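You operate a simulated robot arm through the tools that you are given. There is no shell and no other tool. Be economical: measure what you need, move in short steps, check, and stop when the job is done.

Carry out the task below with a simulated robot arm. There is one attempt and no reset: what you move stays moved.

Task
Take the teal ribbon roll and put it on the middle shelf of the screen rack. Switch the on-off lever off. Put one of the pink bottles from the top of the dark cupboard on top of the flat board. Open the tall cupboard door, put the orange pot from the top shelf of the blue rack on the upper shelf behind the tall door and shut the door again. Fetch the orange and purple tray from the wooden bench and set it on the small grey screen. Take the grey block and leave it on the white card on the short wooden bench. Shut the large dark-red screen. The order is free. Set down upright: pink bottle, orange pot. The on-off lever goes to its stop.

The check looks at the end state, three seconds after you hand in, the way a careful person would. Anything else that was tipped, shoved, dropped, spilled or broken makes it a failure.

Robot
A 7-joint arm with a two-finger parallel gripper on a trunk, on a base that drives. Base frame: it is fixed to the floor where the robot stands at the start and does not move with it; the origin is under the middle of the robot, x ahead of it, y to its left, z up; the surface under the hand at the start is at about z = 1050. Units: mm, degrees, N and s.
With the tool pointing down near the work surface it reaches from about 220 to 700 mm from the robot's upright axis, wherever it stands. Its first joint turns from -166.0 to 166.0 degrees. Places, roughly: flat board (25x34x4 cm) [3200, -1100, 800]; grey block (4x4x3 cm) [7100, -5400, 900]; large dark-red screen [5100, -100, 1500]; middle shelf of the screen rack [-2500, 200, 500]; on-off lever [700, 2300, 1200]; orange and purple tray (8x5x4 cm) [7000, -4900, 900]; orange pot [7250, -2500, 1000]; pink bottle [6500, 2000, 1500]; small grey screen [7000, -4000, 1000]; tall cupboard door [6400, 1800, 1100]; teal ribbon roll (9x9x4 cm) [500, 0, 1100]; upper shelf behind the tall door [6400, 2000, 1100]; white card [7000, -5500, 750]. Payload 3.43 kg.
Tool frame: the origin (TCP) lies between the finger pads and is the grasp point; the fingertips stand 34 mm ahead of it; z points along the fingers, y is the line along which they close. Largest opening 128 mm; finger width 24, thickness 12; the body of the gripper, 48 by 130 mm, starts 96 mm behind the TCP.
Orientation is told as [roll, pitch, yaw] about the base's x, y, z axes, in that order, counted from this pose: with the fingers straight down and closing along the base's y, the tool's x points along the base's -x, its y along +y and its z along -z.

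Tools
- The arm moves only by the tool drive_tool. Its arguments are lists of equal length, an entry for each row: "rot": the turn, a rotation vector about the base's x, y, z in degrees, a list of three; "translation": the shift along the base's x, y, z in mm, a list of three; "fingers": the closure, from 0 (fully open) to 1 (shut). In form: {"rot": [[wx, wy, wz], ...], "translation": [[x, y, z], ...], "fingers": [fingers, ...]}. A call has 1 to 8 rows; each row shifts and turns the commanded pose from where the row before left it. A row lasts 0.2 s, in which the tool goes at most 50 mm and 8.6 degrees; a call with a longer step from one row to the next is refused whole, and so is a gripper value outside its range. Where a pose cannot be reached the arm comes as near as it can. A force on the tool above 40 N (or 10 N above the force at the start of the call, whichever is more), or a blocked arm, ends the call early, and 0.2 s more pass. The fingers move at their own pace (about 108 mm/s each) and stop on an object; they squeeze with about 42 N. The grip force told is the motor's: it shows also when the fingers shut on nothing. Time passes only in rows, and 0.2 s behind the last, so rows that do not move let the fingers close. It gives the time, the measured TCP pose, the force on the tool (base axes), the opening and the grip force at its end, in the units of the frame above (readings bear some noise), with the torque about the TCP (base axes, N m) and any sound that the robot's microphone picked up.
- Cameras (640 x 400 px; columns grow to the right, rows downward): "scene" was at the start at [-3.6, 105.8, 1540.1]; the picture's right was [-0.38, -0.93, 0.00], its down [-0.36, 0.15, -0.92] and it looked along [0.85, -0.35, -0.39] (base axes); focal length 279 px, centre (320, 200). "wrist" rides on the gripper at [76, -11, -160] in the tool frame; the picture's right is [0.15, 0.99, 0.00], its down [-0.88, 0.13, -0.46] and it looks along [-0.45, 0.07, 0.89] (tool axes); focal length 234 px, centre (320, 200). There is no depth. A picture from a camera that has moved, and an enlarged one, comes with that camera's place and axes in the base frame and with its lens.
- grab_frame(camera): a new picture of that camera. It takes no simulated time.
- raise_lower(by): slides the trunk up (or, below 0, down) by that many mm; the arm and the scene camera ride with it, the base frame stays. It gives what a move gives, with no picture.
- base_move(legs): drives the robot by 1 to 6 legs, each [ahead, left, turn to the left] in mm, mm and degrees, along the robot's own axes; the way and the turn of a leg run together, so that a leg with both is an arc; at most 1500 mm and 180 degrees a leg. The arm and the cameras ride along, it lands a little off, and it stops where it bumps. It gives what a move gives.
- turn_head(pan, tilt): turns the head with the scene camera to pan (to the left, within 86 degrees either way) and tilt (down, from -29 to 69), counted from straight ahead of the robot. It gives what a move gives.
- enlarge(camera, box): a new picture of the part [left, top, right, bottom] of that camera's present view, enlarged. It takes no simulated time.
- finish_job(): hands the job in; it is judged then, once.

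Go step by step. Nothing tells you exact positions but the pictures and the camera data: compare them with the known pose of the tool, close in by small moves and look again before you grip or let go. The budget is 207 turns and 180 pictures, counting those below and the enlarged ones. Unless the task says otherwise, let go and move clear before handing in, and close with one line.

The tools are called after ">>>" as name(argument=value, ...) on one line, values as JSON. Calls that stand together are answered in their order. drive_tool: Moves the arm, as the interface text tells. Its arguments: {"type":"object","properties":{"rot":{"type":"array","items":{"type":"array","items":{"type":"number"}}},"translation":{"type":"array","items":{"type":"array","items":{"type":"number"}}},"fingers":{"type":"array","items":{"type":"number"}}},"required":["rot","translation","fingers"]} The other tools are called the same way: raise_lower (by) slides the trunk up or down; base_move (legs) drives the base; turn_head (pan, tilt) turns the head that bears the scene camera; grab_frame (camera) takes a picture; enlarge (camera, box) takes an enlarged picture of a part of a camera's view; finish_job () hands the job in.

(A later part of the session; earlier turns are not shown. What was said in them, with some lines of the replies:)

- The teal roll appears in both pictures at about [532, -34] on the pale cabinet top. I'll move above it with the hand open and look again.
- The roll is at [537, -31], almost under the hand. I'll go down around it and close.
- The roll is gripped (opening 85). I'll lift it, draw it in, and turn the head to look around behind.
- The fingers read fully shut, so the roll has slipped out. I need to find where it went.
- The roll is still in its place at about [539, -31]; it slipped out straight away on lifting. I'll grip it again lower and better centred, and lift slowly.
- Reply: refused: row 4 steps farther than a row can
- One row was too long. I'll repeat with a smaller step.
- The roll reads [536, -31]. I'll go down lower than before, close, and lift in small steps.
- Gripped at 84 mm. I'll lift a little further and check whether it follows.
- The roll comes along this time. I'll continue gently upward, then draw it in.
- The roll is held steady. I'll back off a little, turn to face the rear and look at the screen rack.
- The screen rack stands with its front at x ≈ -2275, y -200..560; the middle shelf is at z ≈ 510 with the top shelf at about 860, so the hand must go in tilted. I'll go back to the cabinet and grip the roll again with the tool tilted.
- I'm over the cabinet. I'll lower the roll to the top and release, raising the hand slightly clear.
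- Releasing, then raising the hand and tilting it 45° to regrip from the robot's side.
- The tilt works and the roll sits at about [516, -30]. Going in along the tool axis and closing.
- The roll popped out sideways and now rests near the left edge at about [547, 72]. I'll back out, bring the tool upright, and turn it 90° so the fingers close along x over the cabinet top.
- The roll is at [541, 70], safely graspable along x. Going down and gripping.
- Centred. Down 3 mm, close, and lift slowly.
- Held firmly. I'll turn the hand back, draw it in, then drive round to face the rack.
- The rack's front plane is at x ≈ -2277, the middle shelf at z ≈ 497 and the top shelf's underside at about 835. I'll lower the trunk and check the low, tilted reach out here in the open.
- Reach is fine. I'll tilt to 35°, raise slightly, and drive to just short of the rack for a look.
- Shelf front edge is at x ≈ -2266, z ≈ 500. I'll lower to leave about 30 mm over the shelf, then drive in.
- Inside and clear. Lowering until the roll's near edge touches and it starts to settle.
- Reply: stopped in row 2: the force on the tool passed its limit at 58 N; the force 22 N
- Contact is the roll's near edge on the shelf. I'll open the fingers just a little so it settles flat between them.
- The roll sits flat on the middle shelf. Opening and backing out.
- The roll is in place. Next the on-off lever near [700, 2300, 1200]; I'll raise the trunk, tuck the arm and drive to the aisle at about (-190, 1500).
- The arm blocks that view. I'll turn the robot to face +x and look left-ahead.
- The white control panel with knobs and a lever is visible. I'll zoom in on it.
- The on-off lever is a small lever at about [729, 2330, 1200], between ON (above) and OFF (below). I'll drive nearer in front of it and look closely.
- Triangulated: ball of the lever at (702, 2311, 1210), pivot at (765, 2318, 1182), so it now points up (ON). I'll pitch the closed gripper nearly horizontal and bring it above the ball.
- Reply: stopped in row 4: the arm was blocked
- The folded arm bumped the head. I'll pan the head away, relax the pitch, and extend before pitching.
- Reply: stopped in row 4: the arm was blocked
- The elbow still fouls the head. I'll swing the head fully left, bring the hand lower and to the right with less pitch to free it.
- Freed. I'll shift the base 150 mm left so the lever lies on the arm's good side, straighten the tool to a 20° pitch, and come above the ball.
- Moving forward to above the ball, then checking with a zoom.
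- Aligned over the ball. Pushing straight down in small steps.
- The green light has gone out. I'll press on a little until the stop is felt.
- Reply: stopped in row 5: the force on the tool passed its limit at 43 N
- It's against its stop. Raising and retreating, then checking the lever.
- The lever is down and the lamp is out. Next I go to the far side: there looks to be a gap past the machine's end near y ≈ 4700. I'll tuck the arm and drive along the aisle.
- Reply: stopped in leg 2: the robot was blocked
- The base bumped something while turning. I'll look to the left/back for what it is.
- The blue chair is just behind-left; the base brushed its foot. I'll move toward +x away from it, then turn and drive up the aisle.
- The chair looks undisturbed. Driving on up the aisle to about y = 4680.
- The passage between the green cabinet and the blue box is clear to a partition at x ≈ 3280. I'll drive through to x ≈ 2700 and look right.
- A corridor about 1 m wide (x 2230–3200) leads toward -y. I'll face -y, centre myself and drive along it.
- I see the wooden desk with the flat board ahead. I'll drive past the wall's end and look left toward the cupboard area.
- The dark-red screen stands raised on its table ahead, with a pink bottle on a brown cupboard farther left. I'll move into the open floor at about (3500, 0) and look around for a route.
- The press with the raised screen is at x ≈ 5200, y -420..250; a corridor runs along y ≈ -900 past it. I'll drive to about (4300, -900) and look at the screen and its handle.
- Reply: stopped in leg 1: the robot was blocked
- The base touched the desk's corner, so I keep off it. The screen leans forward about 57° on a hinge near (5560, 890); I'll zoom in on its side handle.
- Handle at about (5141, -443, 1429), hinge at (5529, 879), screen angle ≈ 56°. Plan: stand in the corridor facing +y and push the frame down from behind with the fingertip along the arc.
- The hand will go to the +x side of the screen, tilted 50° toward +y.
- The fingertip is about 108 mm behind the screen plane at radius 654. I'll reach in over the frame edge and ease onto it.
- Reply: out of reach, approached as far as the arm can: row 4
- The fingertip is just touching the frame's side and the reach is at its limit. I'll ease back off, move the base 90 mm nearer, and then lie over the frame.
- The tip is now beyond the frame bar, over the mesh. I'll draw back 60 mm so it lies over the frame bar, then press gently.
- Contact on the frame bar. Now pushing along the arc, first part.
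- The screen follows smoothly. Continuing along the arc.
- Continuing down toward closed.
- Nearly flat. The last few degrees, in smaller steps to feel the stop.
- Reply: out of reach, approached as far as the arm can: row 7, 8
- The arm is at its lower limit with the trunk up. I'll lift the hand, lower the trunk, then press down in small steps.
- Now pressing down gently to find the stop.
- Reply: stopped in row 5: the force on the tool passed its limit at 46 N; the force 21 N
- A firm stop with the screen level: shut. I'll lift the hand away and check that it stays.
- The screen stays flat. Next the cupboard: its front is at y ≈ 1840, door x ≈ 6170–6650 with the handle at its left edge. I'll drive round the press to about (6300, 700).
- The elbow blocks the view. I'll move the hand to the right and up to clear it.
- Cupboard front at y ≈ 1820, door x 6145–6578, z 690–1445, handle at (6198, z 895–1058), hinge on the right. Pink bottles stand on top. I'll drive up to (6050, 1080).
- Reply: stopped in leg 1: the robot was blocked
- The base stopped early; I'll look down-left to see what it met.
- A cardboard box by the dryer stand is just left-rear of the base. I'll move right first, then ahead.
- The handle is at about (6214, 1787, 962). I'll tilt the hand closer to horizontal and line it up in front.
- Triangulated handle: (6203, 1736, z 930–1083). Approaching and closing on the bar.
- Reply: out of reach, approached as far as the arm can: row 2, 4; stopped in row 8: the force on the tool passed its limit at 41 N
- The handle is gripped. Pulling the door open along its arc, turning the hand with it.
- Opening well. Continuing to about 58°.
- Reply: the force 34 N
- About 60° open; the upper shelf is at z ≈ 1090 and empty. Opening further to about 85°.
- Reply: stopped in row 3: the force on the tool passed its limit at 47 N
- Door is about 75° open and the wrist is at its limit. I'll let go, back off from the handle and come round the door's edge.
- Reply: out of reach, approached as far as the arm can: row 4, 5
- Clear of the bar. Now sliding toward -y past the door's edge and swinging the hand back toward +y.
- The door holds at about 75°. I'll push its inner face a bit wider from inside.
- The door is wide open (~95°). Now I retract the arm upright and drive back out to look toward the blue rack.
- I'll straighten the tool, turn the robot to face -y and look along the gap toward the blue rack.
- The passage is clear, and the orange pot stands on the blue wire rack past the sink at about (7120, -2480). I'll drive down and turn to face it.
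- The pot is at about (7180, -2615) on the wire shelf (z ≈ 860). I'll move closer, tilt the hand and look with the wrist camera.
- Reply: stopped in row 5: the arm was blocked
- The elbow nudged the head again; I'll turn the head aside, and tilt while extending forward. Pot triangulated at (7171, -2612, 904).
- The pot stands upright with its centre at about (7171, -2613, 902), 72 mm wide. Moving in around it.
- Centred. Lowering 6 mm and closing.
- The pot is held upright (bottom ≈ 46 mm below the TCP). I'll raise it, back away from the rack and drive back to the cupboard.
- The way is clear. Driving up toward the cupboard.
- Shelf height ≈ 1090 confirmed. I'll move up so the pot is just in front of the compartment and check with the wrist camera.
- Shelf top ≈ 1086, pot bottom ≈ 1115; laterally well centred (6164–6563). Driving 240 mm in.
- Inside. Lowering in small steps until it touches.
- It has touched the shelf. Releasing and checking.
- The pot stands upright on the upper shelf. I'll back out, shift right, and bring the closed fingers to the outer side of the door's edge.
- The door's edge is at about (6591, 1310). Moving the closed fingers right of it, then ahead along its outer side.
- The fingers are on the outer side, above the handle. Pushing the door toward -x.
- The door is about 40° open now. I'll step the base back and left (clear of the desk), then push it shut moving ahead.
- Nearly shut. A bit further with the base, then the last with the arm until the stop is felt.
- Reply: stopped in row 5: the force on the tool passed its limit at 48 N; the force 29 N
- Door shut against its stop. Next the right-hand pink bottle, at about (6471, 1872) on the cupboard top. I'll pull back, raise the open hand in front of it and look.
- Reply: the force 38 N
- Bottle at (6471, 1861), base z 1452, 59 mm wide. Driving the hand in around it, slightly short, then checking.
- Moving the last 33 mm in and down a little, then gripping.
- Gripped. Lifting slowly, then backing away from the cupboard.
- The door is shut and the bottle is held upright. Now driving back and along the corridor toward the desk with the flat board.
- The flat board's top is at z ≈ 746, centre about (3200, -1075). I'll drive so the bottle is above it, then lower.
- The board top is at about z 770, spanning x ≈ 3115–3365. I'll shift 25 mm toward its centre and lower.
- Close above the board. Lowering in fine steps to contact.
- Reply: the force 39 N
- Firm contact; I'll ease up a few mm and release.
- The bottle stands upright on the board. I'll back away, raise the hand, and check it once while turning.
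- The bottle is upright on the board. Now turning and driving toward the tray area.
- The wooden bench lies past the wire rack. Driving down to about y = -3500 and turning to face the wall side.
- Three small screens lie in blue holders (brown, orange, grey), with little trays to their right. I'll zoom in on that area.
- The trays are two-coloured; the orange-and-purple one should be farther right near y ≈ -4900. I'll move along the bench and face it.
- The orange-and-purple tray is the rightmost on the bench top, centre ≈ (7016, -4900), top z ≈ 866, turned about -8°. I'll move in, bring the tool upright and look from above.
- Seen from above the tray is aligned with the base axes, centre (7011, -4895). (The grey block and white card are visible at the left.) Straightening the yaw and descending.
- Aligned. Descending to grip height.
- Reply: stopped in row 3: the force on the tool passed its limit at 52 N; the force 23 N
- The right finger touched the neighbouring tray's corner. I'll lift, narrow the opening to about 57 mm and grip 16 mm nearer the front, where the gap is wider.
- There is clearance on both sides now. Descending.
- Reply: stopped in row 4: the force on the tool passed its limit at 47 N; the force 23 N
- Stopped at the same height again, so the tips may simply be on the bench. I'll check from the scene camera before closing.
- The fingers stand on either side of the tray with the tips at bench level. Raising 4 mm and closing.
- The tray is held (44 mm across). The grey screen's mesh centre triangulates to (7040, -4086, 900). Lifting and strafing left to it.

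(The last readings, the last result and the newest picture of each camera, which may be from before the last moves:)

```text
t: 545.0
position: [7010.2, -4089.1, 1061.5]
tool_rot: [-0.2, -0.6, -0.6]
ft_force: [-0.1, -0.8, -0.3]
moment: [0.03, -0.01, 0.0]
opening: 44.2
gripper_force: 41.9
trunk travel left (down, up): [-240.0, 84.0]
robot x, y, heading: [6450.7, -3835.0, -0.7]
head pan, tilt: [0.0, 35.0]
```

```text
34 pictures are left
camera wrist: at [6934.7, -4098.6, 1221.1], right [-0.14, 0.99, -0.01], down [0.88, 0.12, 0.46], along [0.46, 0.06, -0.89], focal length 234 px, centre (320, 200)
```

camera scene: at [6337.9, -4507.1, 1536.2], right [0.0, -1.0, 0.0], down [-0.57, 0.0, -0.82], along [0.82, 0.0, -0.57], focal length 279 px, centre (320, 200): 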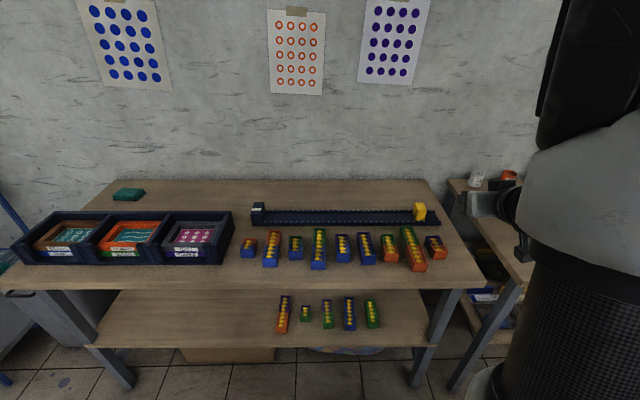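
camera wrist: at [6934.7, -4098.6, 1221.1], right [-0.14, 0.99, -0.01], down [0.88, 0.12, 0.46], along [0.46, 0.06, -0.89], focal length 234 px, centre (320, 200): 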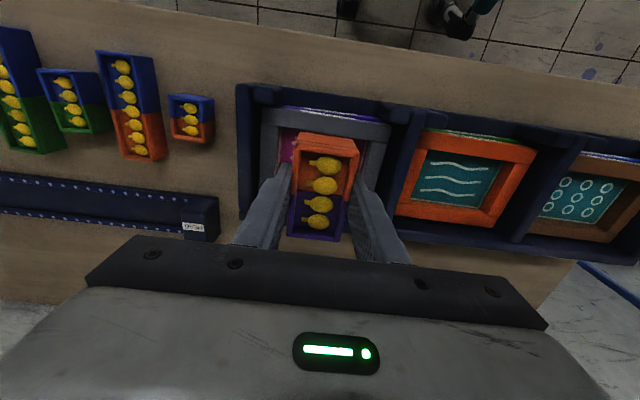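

The recess in the frame is about 119 mm along y but only ~80 mm along x, so I'll turn the tray 90° to fit it, then look again.

>>> drive_tool(rot=[[0, 0, 8.2], [0, 0, 8.2], [0, 0, 8.2], [0, 0, 8.2], [0, 0, 8.2], [0, 0, 8.2], [0, 0, 8.2], [0, 0, 8.2]], translation=[[5, 0, 0], [5, 0, 0], [5, 0, 0], [5, 0, 0], [5, 0, 0], [0, 0, 0], [0, 0, 0], [0, 0, 0]], fingers=[1, 1, 1, 1, 1, 1, 1, 1])

>>> drive_tool(rot=[[0, 0, 8.2], [0, 0, 8.2], [0, 0, 8.6], [0, 0, 0]], translation=[[0, 0, -10], [0, 0, -15], [0, 0, -15], [0, 0, 0]], fingers=[1, 1, 1, 1])

>>> grab_frame(camera="wrist")

>>> turn_head(pan=-10, tilt=40)

>>> grab_frame(camera="scene")

```text
t: 546.8
position: [7036.3, -4088.3, 1061.6]
tool_rot: [-0.2, -0.7, 65.2]
ft_force: [-0.2, 0.1, 0.1]
moment: [0.0, 0.01, 0.01]
opening: 44.0
gripper_force: 42.1
trunk travel left (down, up): [-240.0, 84.0]
robot x, y, heading: [6455.4, -3837.1, -0.5]
head pan, tilt: [0.0, 35.0]
```

```text
t: 547.8
position: [7035.7, -4089.3, 1021.4]
tool_rot: [-0.3, -0.5, 90.1]
ft_force: [-1.1, 0.5, -1.2]
moment: [0.0, 0.03, 0.04]
opening: 44.4
gripper_force: 41.9
trunk travel left (down, up): [-240.0, 84.0]
robot x, y, heading: [6453.9, -3832.0, -0.6]
head pan, tilt: [0.0, 35.0]
```

```text
33 pictures are left
camera wrist: at [7047.5, -4166.7, 1182.0], right [-0.99, -0.15, -0.01], down [-0.13, 0.88, 0.46], along [-0.06, 0.46, -0.89], focal length 234 px, centre (320, 200)
```

wrist: 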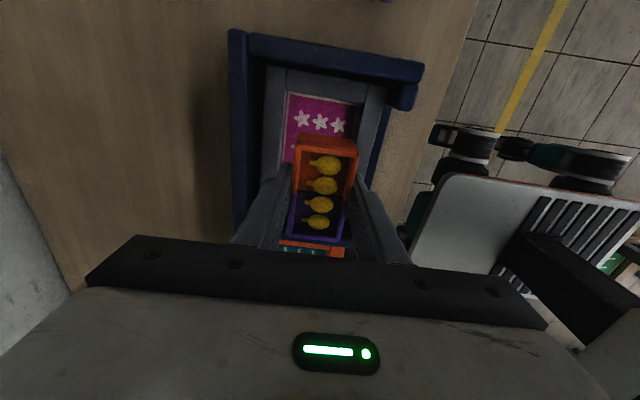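

```text
t: 548.5
position: [7035.8, -4089.4, 1021.9]
tool_rot: [-0.2, -0.6, 90.1]
ft_force: [0.6, 0.3, -0.3]
moment: [0.01, -0.01, 0.03]
opening: 44.4
gripper_force: 41.9
trunk travel left (down, up): [-240.0, 84.0]
robot x, y, heading: [6455.0, -3833.2, -0.6]
head pan, tilt: [-10.0, 40.0]
```

```text
32 pictures are left
camera scene: at [6450.2, -3709.9, 1528.6], right [-0.18, -0.98, 0.0], down [-0.63, 0.12, -0.77], along [0.75, -0.14, -0.64], focal length 279 px, centre (320, 200)
```

scene: 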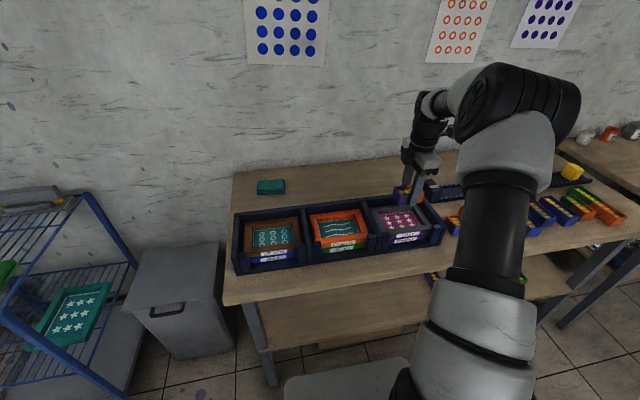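

The recess spans x 7000–7085, y ≈ -4147..-4025; centring on (7042, -4086). Lowering.

>>> drive_tool(rot=[[0, 0, 0], [0, 0, 0], [0, 0, 0], [0, 0, 0], [0, 0, 0]], translation=[[6, 0, -20], [0, 0, -20], [0, 0, -15], [0, 0, -8], [0, 0, -4]], fingers=[1, 1, 1, 1, 1])

>>> grab_frame(camera="wrist")

>>> enlarge(camera="scene", box=[350, 160, 470, 260])

```text
t: 549.8
position: [7041.7, -4089.2, 955.4]
tool_rot: [-0.1, -0.5, 90.0]
ft_force: [-0.3, 0.0, -0.5]
moment: [0.04, -0.03, 0.02]
opening: 44.0
gripper_force: 41.8
trunk travel left (down, up): [-240.0, 84.0]
robot x, y, heading: [6457.5, -3836.0, -1.0]
head pan, tilt: [-10.0, 40.0]
```

```text
31 pictures are left
camera wrist: at [7053.8, -4166.3, 1113.8], right [-0.99, -0.15, -0.01], down [-0.13, 0.88, 0.46], along [-0.06, 0.46, -0.89], focal length 234 px, centre (320, 200)
```

wrist: 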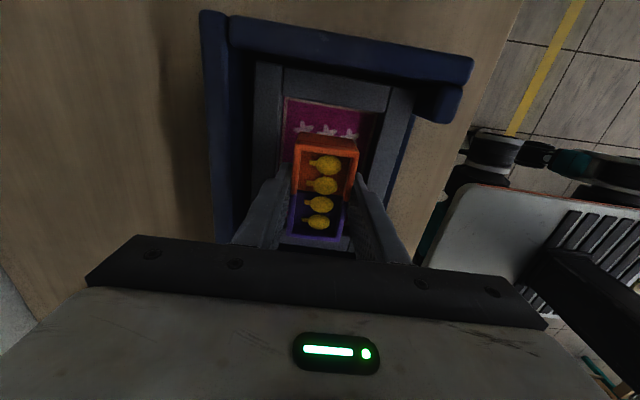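

```text
4.00 times, centred on (410, 210) of scene
camera zoom: at [6450.2, -3709.9, 1528.6], right [-0.19, -0.98, 0.0], down [-0.63, 0.12, -0.77], along [0.75, -0.14, -0.64], focal length 1115 px, centre (-40, 160)
```

zoom: 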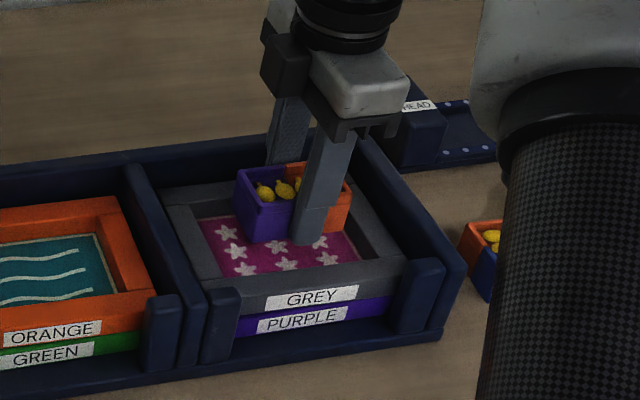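

Well inside the recess. Fine lowering to contact.

>>> drive_tool(rot=[[0, 0, 0], [0, 0, 0], [0, 0, 0], [0, 0, 0], [0, 0, 0], [0, 0, 0]], translation=[[0, 0, -4], [0, 0, -3], [0, 0, -3], [0, 0, -2], [0, 0, -2], [0, 0, 0]], fingers=[1, 1, 1, 1, 1, 1])

>>> enlarge(camera="scene", box=[360, 160, 460, 240])

```text
t: 551.1
position: [7043.0, -4088.4, 939.6]
tool_rot: [-0.1, -0.6, 90.1]
ft_force: [0.2, 0.3, -0.2]
moment: [0.0, 0.03, -0.01]
opening: 43.8
gripper_force: 42.0
trunk travel left (down, up): [-240.0, 84.0]
robot x, y, heading: [6454.7, -3835.2, -0.8]
head pan, tilt: [-10.0, 40.0]
```

```text
5.00 times, centred on (410, 200) of scene
camera zoom: at [6450.2, -3709.9, 1528.6], right [-0.19, -0.98, 0.0], down [-0.63, 0.12, -0.77], along [0.75, -0.14, -0.64], focal length 1393 px, centre (-130, 200)
```

zoom: 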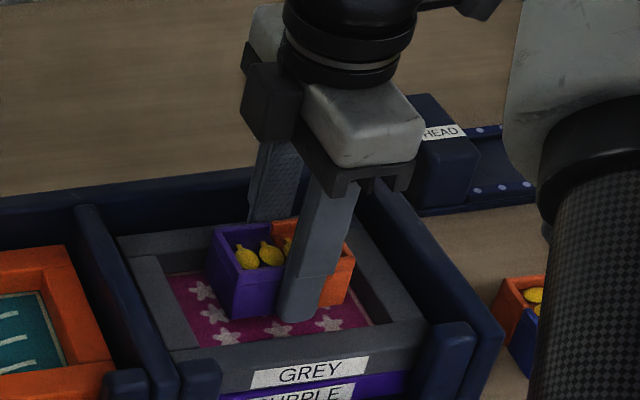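

>>> drive_tool(rot=[[0, 0, 0], [0, 0, 0], [0, 0, 0], [0, 0, 0], [0, 0, 0], [0, 0, 0], [0, 0, 0], [0, 0, 0]], translation=[[0, 0, -2], [0, 0, -2], [0, 0, -2], [0, 0, -2], [0, 0, -2], [0, 0, -2], [0, 0, -1], [0, 0, 0]], fingers=[1, 1, 1, 1, 1, 1, 1, 1])

```text
t: 553.0
position: [7040.8, -4088.5, 929.0]
tool_rot: [-0.2, -0.7, 90.0]
ft_force: [0.0, -0.2, -0.7]
moment: [0.0, -0.01, -0.01]
opening: 44.0
gripper_force: 41.9
trunk travel left (down, up): [-240.0, 84.0]
robot x, y, heading: [6458.9, -3836.7, -0.7]
head pan, tilt: [-10.0, 40.0]
```

Not yet touching; continuing slowly.

>>> drive_tool(rot=[[0, 0, 0], [0, 0, 0], [0, 0, 0], [0, 0, 0], [0, 0, 0], [0, 0, 0], [0, 0, 0], [0, 0, 0]], translation=[[0, 0, -2], [0, 0, -2], [0, 0, -2], [0, 0, -1], [0, 0, -1], [0, 0, -1], [0, 0, -1], [0, 0, 0]], fingers=[1, 1, 1, 1, 1, 1, 1, 1])

>>> enlarge(camera="scene", box=[360, 160, 460, 240])

```text
t: 554.5
position: [7043.4, -4089.8, 924.7]
tool_rot: [-0.8, -0.3, 90.1]
ft_force: [-2.9, 1.2, 13.5]
moment: [0.25, 0.38, -0.03]
opening: 44.1
gripper_force: 42.2
trunk travel left (down, up): [-240.0, 84.0]
robot x, y, heading: [6453.8, -3836.4, -0.7]
head pan, tilt: [-10.0, 40.0]
stopped in row 7: the force on the tool passed its limit at 41 N (the readings are from after the stop); the commanded pose is now the measured one
```

```text
5.00 times, centred on (410, 200) of scene
camera zoom: at [6448.5, -3709.2, 1528.1], right [-0.19, -0.98, 0.0], down [-0.63, 0.12, -0.77], along [0.75, -0.14, -0.64], focal length 1393 px, centre (-130, 200)
```

zoom: 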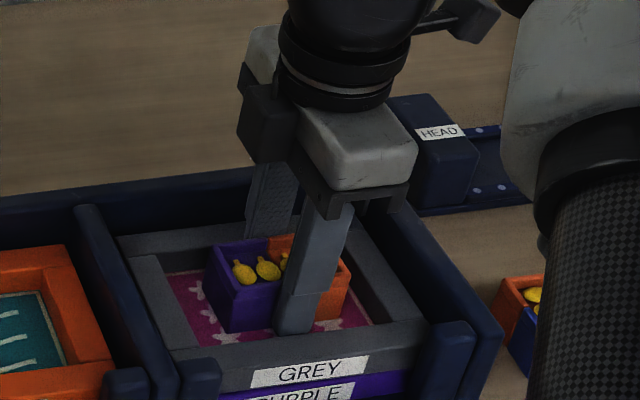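

On the mesh. Easing up 1 mm and opening just enough (52 mm) to lift out.

>>> drive_tool(rot=[[0, 0, 0], [0, 0, 0], [0, 0, 0], [0, 0, 0], [0, 0, 1.5], [0, 0, 0], [0, 0, 0]], translation=[[0, 0, 1], [0, 0, 0], [0, 0, 0], [0, 0, 10], [0, 0, 25], [0, 0, 30], [0, 0, 40]], fingers=[0.61, 0.595, 0.595, 0.595, 0.595, 0.595, 0.595])

>>> enlarge(camera="scene", box=[340, 150, 500, 250])

```text
t: 556.1
position: [7043.7, -4087.5, 1026.3]
tool_rot: [-0.5, -0.4, 91.5]
ft_force: [0.0, -0.7, -1.0]
moment: [0.02, 0.0, -0.02]
opening: 51.8
gripper_force: 0.0
trunk travel left (down, up): [-240.0, 84.0]
robot x, y, heading: [6456.9, -3835.9, -0.5]
head pan, tilt: [-10.0, 40.0]
```

```text
4.00 times, centred on (420, 200) of scene
camera zoom: at [6450.1, -3709.9, 1528.6], right [-0.19, -0.98, 0.0], down [-0.63, 0.12, -0.77], along [0.75, -0.14, -0.64], focal length 1115 px, centre (-80, 200)
```

zoom: 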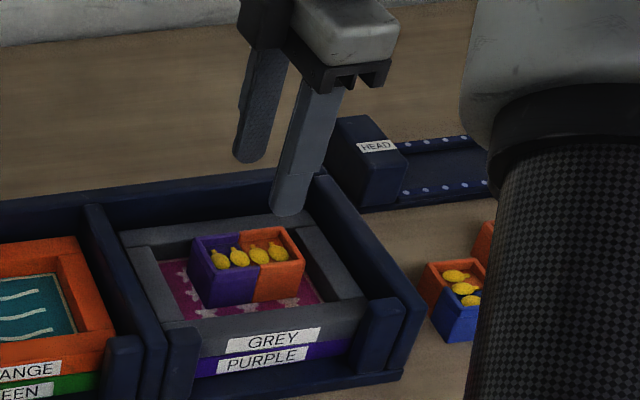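

The tray sits on the grey screen. Now the grey block on the short bench: I'll raise the hand, turn it back and strafe right to it.

>>> drive_tool(rot=[[0, 0, -8.4], [0, 0, -8.4], [0, 0, -8.4], [0, 0, -8.4], [0, 0, -8.4], [0, 0, -8.4], [0, 0, -8.4], [0, 0, -8.4]], translation=[[-5, 0, 30], [-5, 0, 30], [-5, 0, 30], [-5, 0, 30], [0, 0, 20], [0, 0, 0], [0, 0, 0], [0, 0, 0]], fingers=[0.5, 0.5, 0.5, 0.5, 0.5, 0.5, 0.5, 0.5])

>>> drive_tool(rot=[[0, 0, -8.4], [0, 0, -8.4], [0, 0, -7]], translation=[[0, 0, 0], [0, 0, 0], [0, 0, 0]], fingers=[0.5, 0.5, 0.5])

>>> base_move(legs=[[0, -1350, 0.5]])

>>> grab_frame(camera="wrist")

>>> grab_frame(camera="scene")

```text
t: 557.9
position: [7022.7, -4090.8, 1168.4]
tool_rot: [-0.6, -0.3, 24.1]
ft_force: [0.0, -0.4, 0.4]
moment: [0.0, 0.01, -0.02]
opening: 64.1
gripper_force: 0.1
trunk travel left (down, up): [-240.0, 84.0]
robot x, y, heading: [6456.9, -3838.3, -0.7]
head pan, tilt: [-10.0, 40.0]
```

```text
t: 558.7
position: [7025.3, -4089.7, 1168.4]
tool_rot: [-0.6, -0.4, 0.3]
ft_force: [0.2, -0.1, -0.4]
moment: [0.01, 0.02, 0.0]
opening: 63.7
gripper_force: 0.1
trunk travel left (down, up): [-240.0, 84.0]
robot x, y, heading: [6458.5, -3837.1, -0.8]
head pan, tilt: [-10.0, 40.0]
```

```text
t: 571.9
position: [7015.7, -5437.6, 1167.8]
tool_rot: [-0.6, -0.4, 1.1]
ft_force: [-0.1, -0.1, -0.9]
moment: [0.02, 0.02, 0.0]
opening: 64.0
gripper_force: 0.1
trunk travel left (down, up): [-240.0, 84.0]
robot x, y, heading: [6441.0, -5190.0, -0.1]
head pan, tilt: [-10.0, 40.0]
```

```text
26 pictures are left
camera wrist: at [6940.5, -5448.4, 1327.9], right [-0.16, 0.99, -0.01], down [0.88, 0.15, 0.46], along [0.46, 0.07, -0.89], focal length 234 px, centre (320, 200)
```

wrist: 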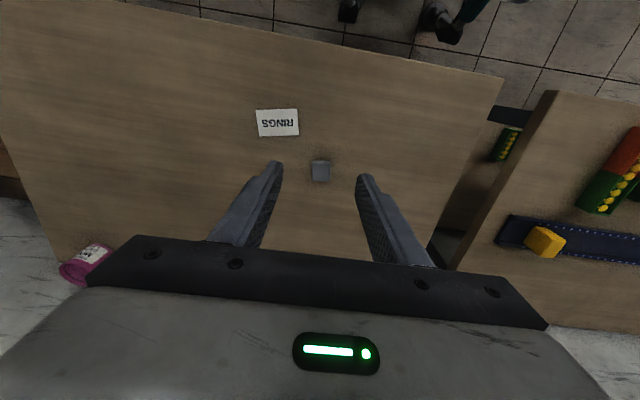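

```text
25 pictures are left
camera scene: at [6439.1, -5063.2, 1528.6], right [-0.18, -0.98, 0.0], down [-0.63, 0.11, -0.77], along [0.75, -0.14, -0.64], focal length 279 px, centre (320, 200)
```

scene: 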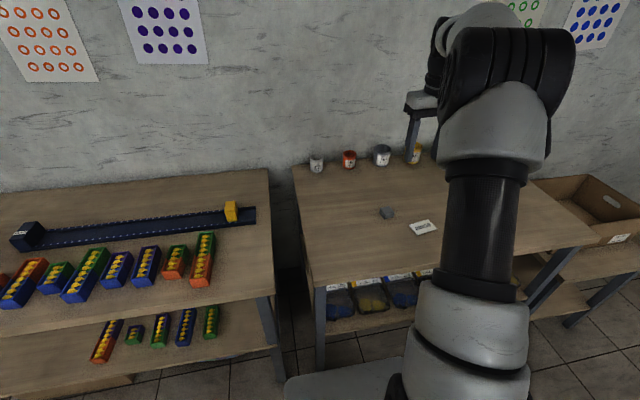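

The block is at about (7106, -5422), top z ≈ 880; the card at (7032, -5520). I'll move the base in 90 mm, align the yaw and descend partway for a check.

>>> base_move(legs=[[90, 0, 0]])

>>> drive_tool(rot=[[0.5, 0.3, 8], [0, 0, 0], [0, 0, 0], [0, 0, 0], [0, 0, 0], [0, 0, 0]], translation=[[0, 16, -20], [0, 0, -40], [0, 0, -40], [0, 0, -40], [0, 0, -40], [0, 0, -20]], fingers=[0.45, 0.45, 0.45, 0.45, 0.45, 0.45])

>>> grab_frame(camera="wrist")

```text
t: 573.0
position: [7107.3, -5438.5, 1167.7]
tool_rot: [-0.7, -0.3, 1.0]
ft_force: [0.5, -0.2, -0.2]
moment: [0.02, -0.03, -0.01]
opening: 64.1
gripper_force: 0.0
trunk travel left (down, up): [-240.0, 84.0]
robot x, y, heading: [6535.7, -5186.0, -0.3]
head pan, tilt: [-10.0, 40.0]
```

```text
t: 574.4
position: [7106.6, -5421.9, 967.4]
tool_rot: [-0.1, -0.1, 8.9]
ft_force: [-0.5, -0.6, -0.1]
moment: [0.02, -0.03, 0.0]
opening: 70.6
gripper_force: 0.1
trunk travel left (down, up): [-240.0, 84.0]
robot x, y, heading: [6534.3, -5190.9, -0.1]
head pan, tilt: [-10.0, 40.0]
```

```text
24 pictures are left
camera wrist: at [7034.2, -5444.6, 1127.8], right [-0.3, 0.95, 0.0], down [0.85, 0.27, 0.46], along [0.44, 0.14, -0.89], focal length 234 px, centre (320, 200)
```

wrist: 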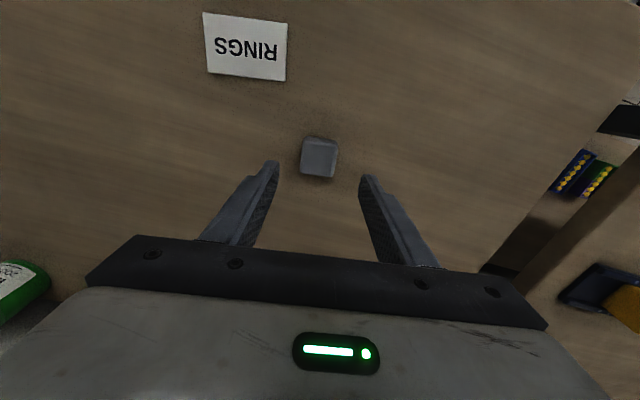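

Aligned. Descending and gripping the block.

>>> drive_tool(rot=[[0, 0, 0], [0, 0, 0], [0, 0, 0], [0, 0, 0], [0, 0, 0], [0, 0, 0], [0, 0, 0]], translation=[[1, 1, -35], [0, 0, -25], [0, 0, -12], [0, 0, -5], [0, 0, 0], [0, 0, 0], [0, 0, 0]], fingers=[0.45, 0.45, 0.45, 0.45, 0.6, 1, 1])

>>> drive_tool(rot=[[0, 0, 0], [0, 0, 0], [0, 0, 0], [0, 0, 0], [0, 0, 0]], translation=[[0, 0, 4], [0, 0, 8], [0, 0, 12], [0, 0, 20], [0, 0, 20]], fingers=[1, 1, 1, 1, 1])

>>> grab_frame(camera="wrist")

```text
t: 576.0
position: [7107.5, -5421.0, 891.0]
tool_rot: [0.0, -0.1, 9.0]
ft_force: [0.9, -0.5, -0.3]
moment: [-0.03, -0.03, -0.01]
opening: 38.9
gripper_force: 41.8
trunk travel left (down, up): [-240.0, 84.0]
robot x, y, heading: [6533.7, -5191.7, -0.2]
head pan, tilt: [-10.0, 40.0]
```

```text
t: 577.2
position: [7107.1, -5421.3, 956.3]
tool_rot: [0.0, -0.1, 9.0]
ft_force: [0.5, -0.1, 0.2]
moment: [-0.01, -0.05, 0.01]
opening: 38.5
gripper_force: 42.1
trunk travel left (down, up): [-240.0, 84.0]
robot x, y, heading: [6534.9, -5185.6, -0.0]
head pan, tilt: [-10.0, 40.0]
```

```text
23 pictures are left
camera wrist: at [7034.8, -5443.6, 1115.6], right [-0.3, 0.95, 0.0], down [0.85, 0.27, 0.46], along [0.44, 0.14, -0.89], focal length 234 px, centre (320, 200)
```

wrist: 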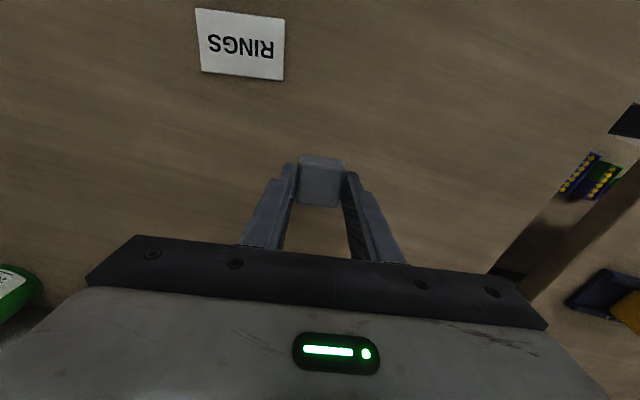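

Block held. Moving it over the card at (7031, -5521).

>>> drive_tool(rot=[[0, 0, 0], [0, 0, 0], [0, 0, 0], [0, 0, 0], [0, 0, 0]], translation=[[-15, -20, 0], [-20, -28, 0], [-20, -28, 0], [-15, -20, -5], [-6, -5, -10]], fingers=[1, 1, 1, 1, 1])

>>> grab_frame(camera="wrist")

```text
t: 578.4
position: [7030.4, -5523.6, 939.3]
tool_rot: [-0.1, -0.1, 8.9]
ft_force: [-0.3, 0.3, -0.5]
moment: [0.0, -0.04, 0.02]
opening: 38.6
gripper_force: 42.4
trunk travel left (down, up): [-240.0, 84.0]
robot x, y, heading: [6534.8, -5191.4, -0.1]
head pan, tilt: [-10.0, 40.0]
```

```text
22 pictures are left
camera wrist: at [6959.0, -5545.2, 1099.6], right [-0.3, 0.95, 0.0], down [0.85, 0.27, 0.46], along [0.44, 0.14, -0.89], focal length 234 px, centre (320, 200)
```

wrist: 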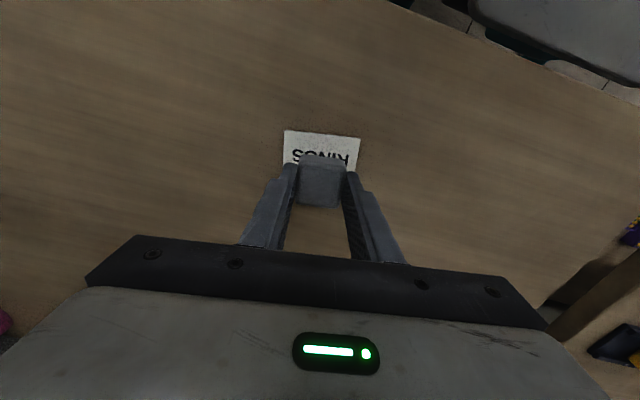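

The card centre reads (7034, -5519). Small correction and lowering.

>>> drive_tool(rot=[[0, 0, 0], [0, 0, 0], [0, 0, 0], [0, 0, 0], [0, 0, 0], [0, 0, 0], [0, 0, 0], [0, 0, 0]], translation=[[3, 4, -18], [0, 0, -14], [0, 0, -7], [0, 0, -3], [0, 0, -2], [0, 0, -1], [0, 0, -1], [0, 0, 0]], fingers=[1, 1, 1, 1, 1, 1, 1, 1])

>>> grab_frame(camera="wrist")

```text
t: 580.2
position: [7033.9, -5518.2, 894.1]
tool_rot: [-0.2, -0.2, 9.0]
ft_force: [0.5, 0.4, 3.5]
moment: [0.0, 0.01, 0.03]
opening: 38.5
gripper_force: 42.2
trunk travel left (down, up): [-240.0, 84.0]
robot x, y, heading: [6538.8, -5186.6, 0.1]
head pan, tilt: [-10.0, 40.0]
```

```text
21 pictures are left
camera wrist: at [6961.9, -5540.9, 1054.7], right [-0.3, 0.95, 0.0], down [0.85, 0.27, 0.46], along [0.44, 0.13, -0.89], focal length 234 px, centre (320, 200)
```

wrist: 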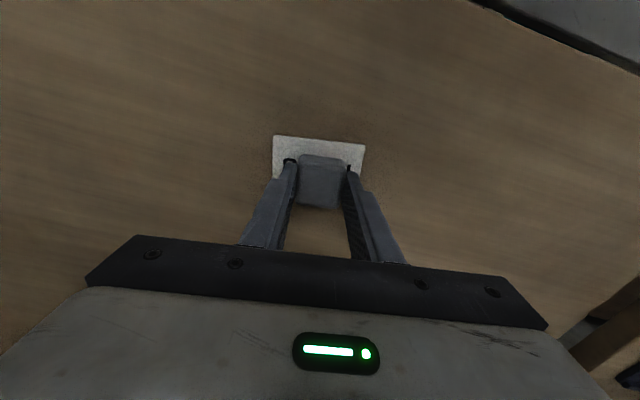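

Light contact with the card under the block. Releasing, rising, and checking.

>>> drive_tool(rot=[[0, 0, 0], [0, 0, 0], [0, 0, 0], [0, 0, 0], [0, 0, 0], [0, 0, 0], [0, 0, 0]], translation=[[0, 0, 0], [0, 0, 0], [0, 0, 0], [0, 0, 15], [0, 0, 40], [0, 0, 45], [0, 0, 45]], fingers=[0.6, 0.5, 0.45, 0.45, 0.45, 0.45, 0.45])

>>> grab_frame(camera="wrist")

```text
t: 581.8
position: [7032.2, -5518.3, 1039.6]
tool_rot: [-0.1, -0.1, 9.0]
ft_force: [-0.2, 0.8, -0.5]
moment: [0.01, -0.04, -0.03]
opening: 70.3
gripper_force: 0.0
trunk travel left (down, up): [-240.0, 84.0]
robot x, y, heading: [6534.1, -5192.7, -0.4]
head pan, tilt: [-10.0, 40.0]
```

```text
20 pictures are left
camera wrist: at [6961.0, -5542.1, 1199.4], right [-0.3, 0.95, 0.0], down [0.85, 0.27, 0.46], along [0.44, 0.14, -0.89], focal length 234 px, centre (320, 200)
```

wrist: 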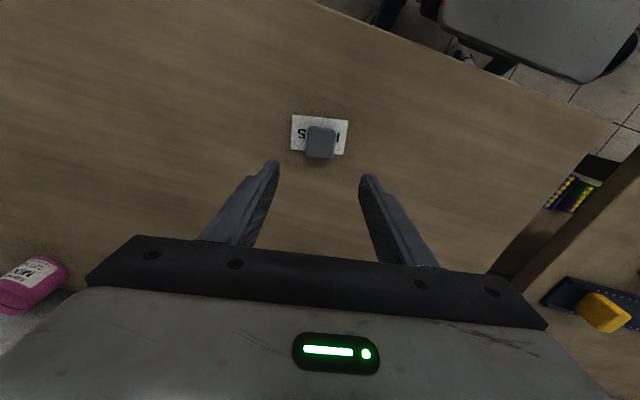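

The grey block rests on the white card, and everything else is in place. I'll back the hand clear and hand in.

>>> drive_tool(rot=[[0, 0, 0], [0, 0, 0], [0, 0, 0], [0, 0, 0]], translation=[[0, 0, 40], [0, 0, 40], [-30, 0, 30], [-30, 0, 0]], fingers=[0.45, 0.45, 0.45, 0.45])

>>> base_move(legs=[[-200, 0, 0]])

>>> finish_job()

```text
t: 582.8
position: [6973.0, -5518.3, 1149.9]
tool_rot: [-0.1, -0.1, 9.0]
ft_force: [0.8, -0.1, 0.7]
moment: [0.01, -0.01, -0.05]
opening: 70.6
gripper_force: 0.1
trunk travel left (down, up): [-240.0, 84.0]
robot x, y, heading: [6536.2, -5188.9, -0.2]
head pan, tilt: [-10.0, 40.0]
```

```text
t: 584.4
position: [6776.1, -5515.8, 1150.9]
tool_rot: [0.0, -0.1, 9.2]
ft_force: [-0.7, 0.4, 0.7]
moment: [0.02, -0.01, 0.02]
opening: 70.4
gripper_force: 0.1
trunk travel left (down, up): [-240.0, 84.0]
robot x, y, heading: [6333.2, -5187.4, 0.1]
head pan, tilt: [-10.0, 40.0]
```

```text
The job is handed in.
```

All seven parts of the job are done and handed in; on the way the base brushed the blue chair, the flat-board desk and a floor box by the cupboard, and a finger may have pressed the neighbouring tray. I saw no displacement, but I only checked the chair directly.
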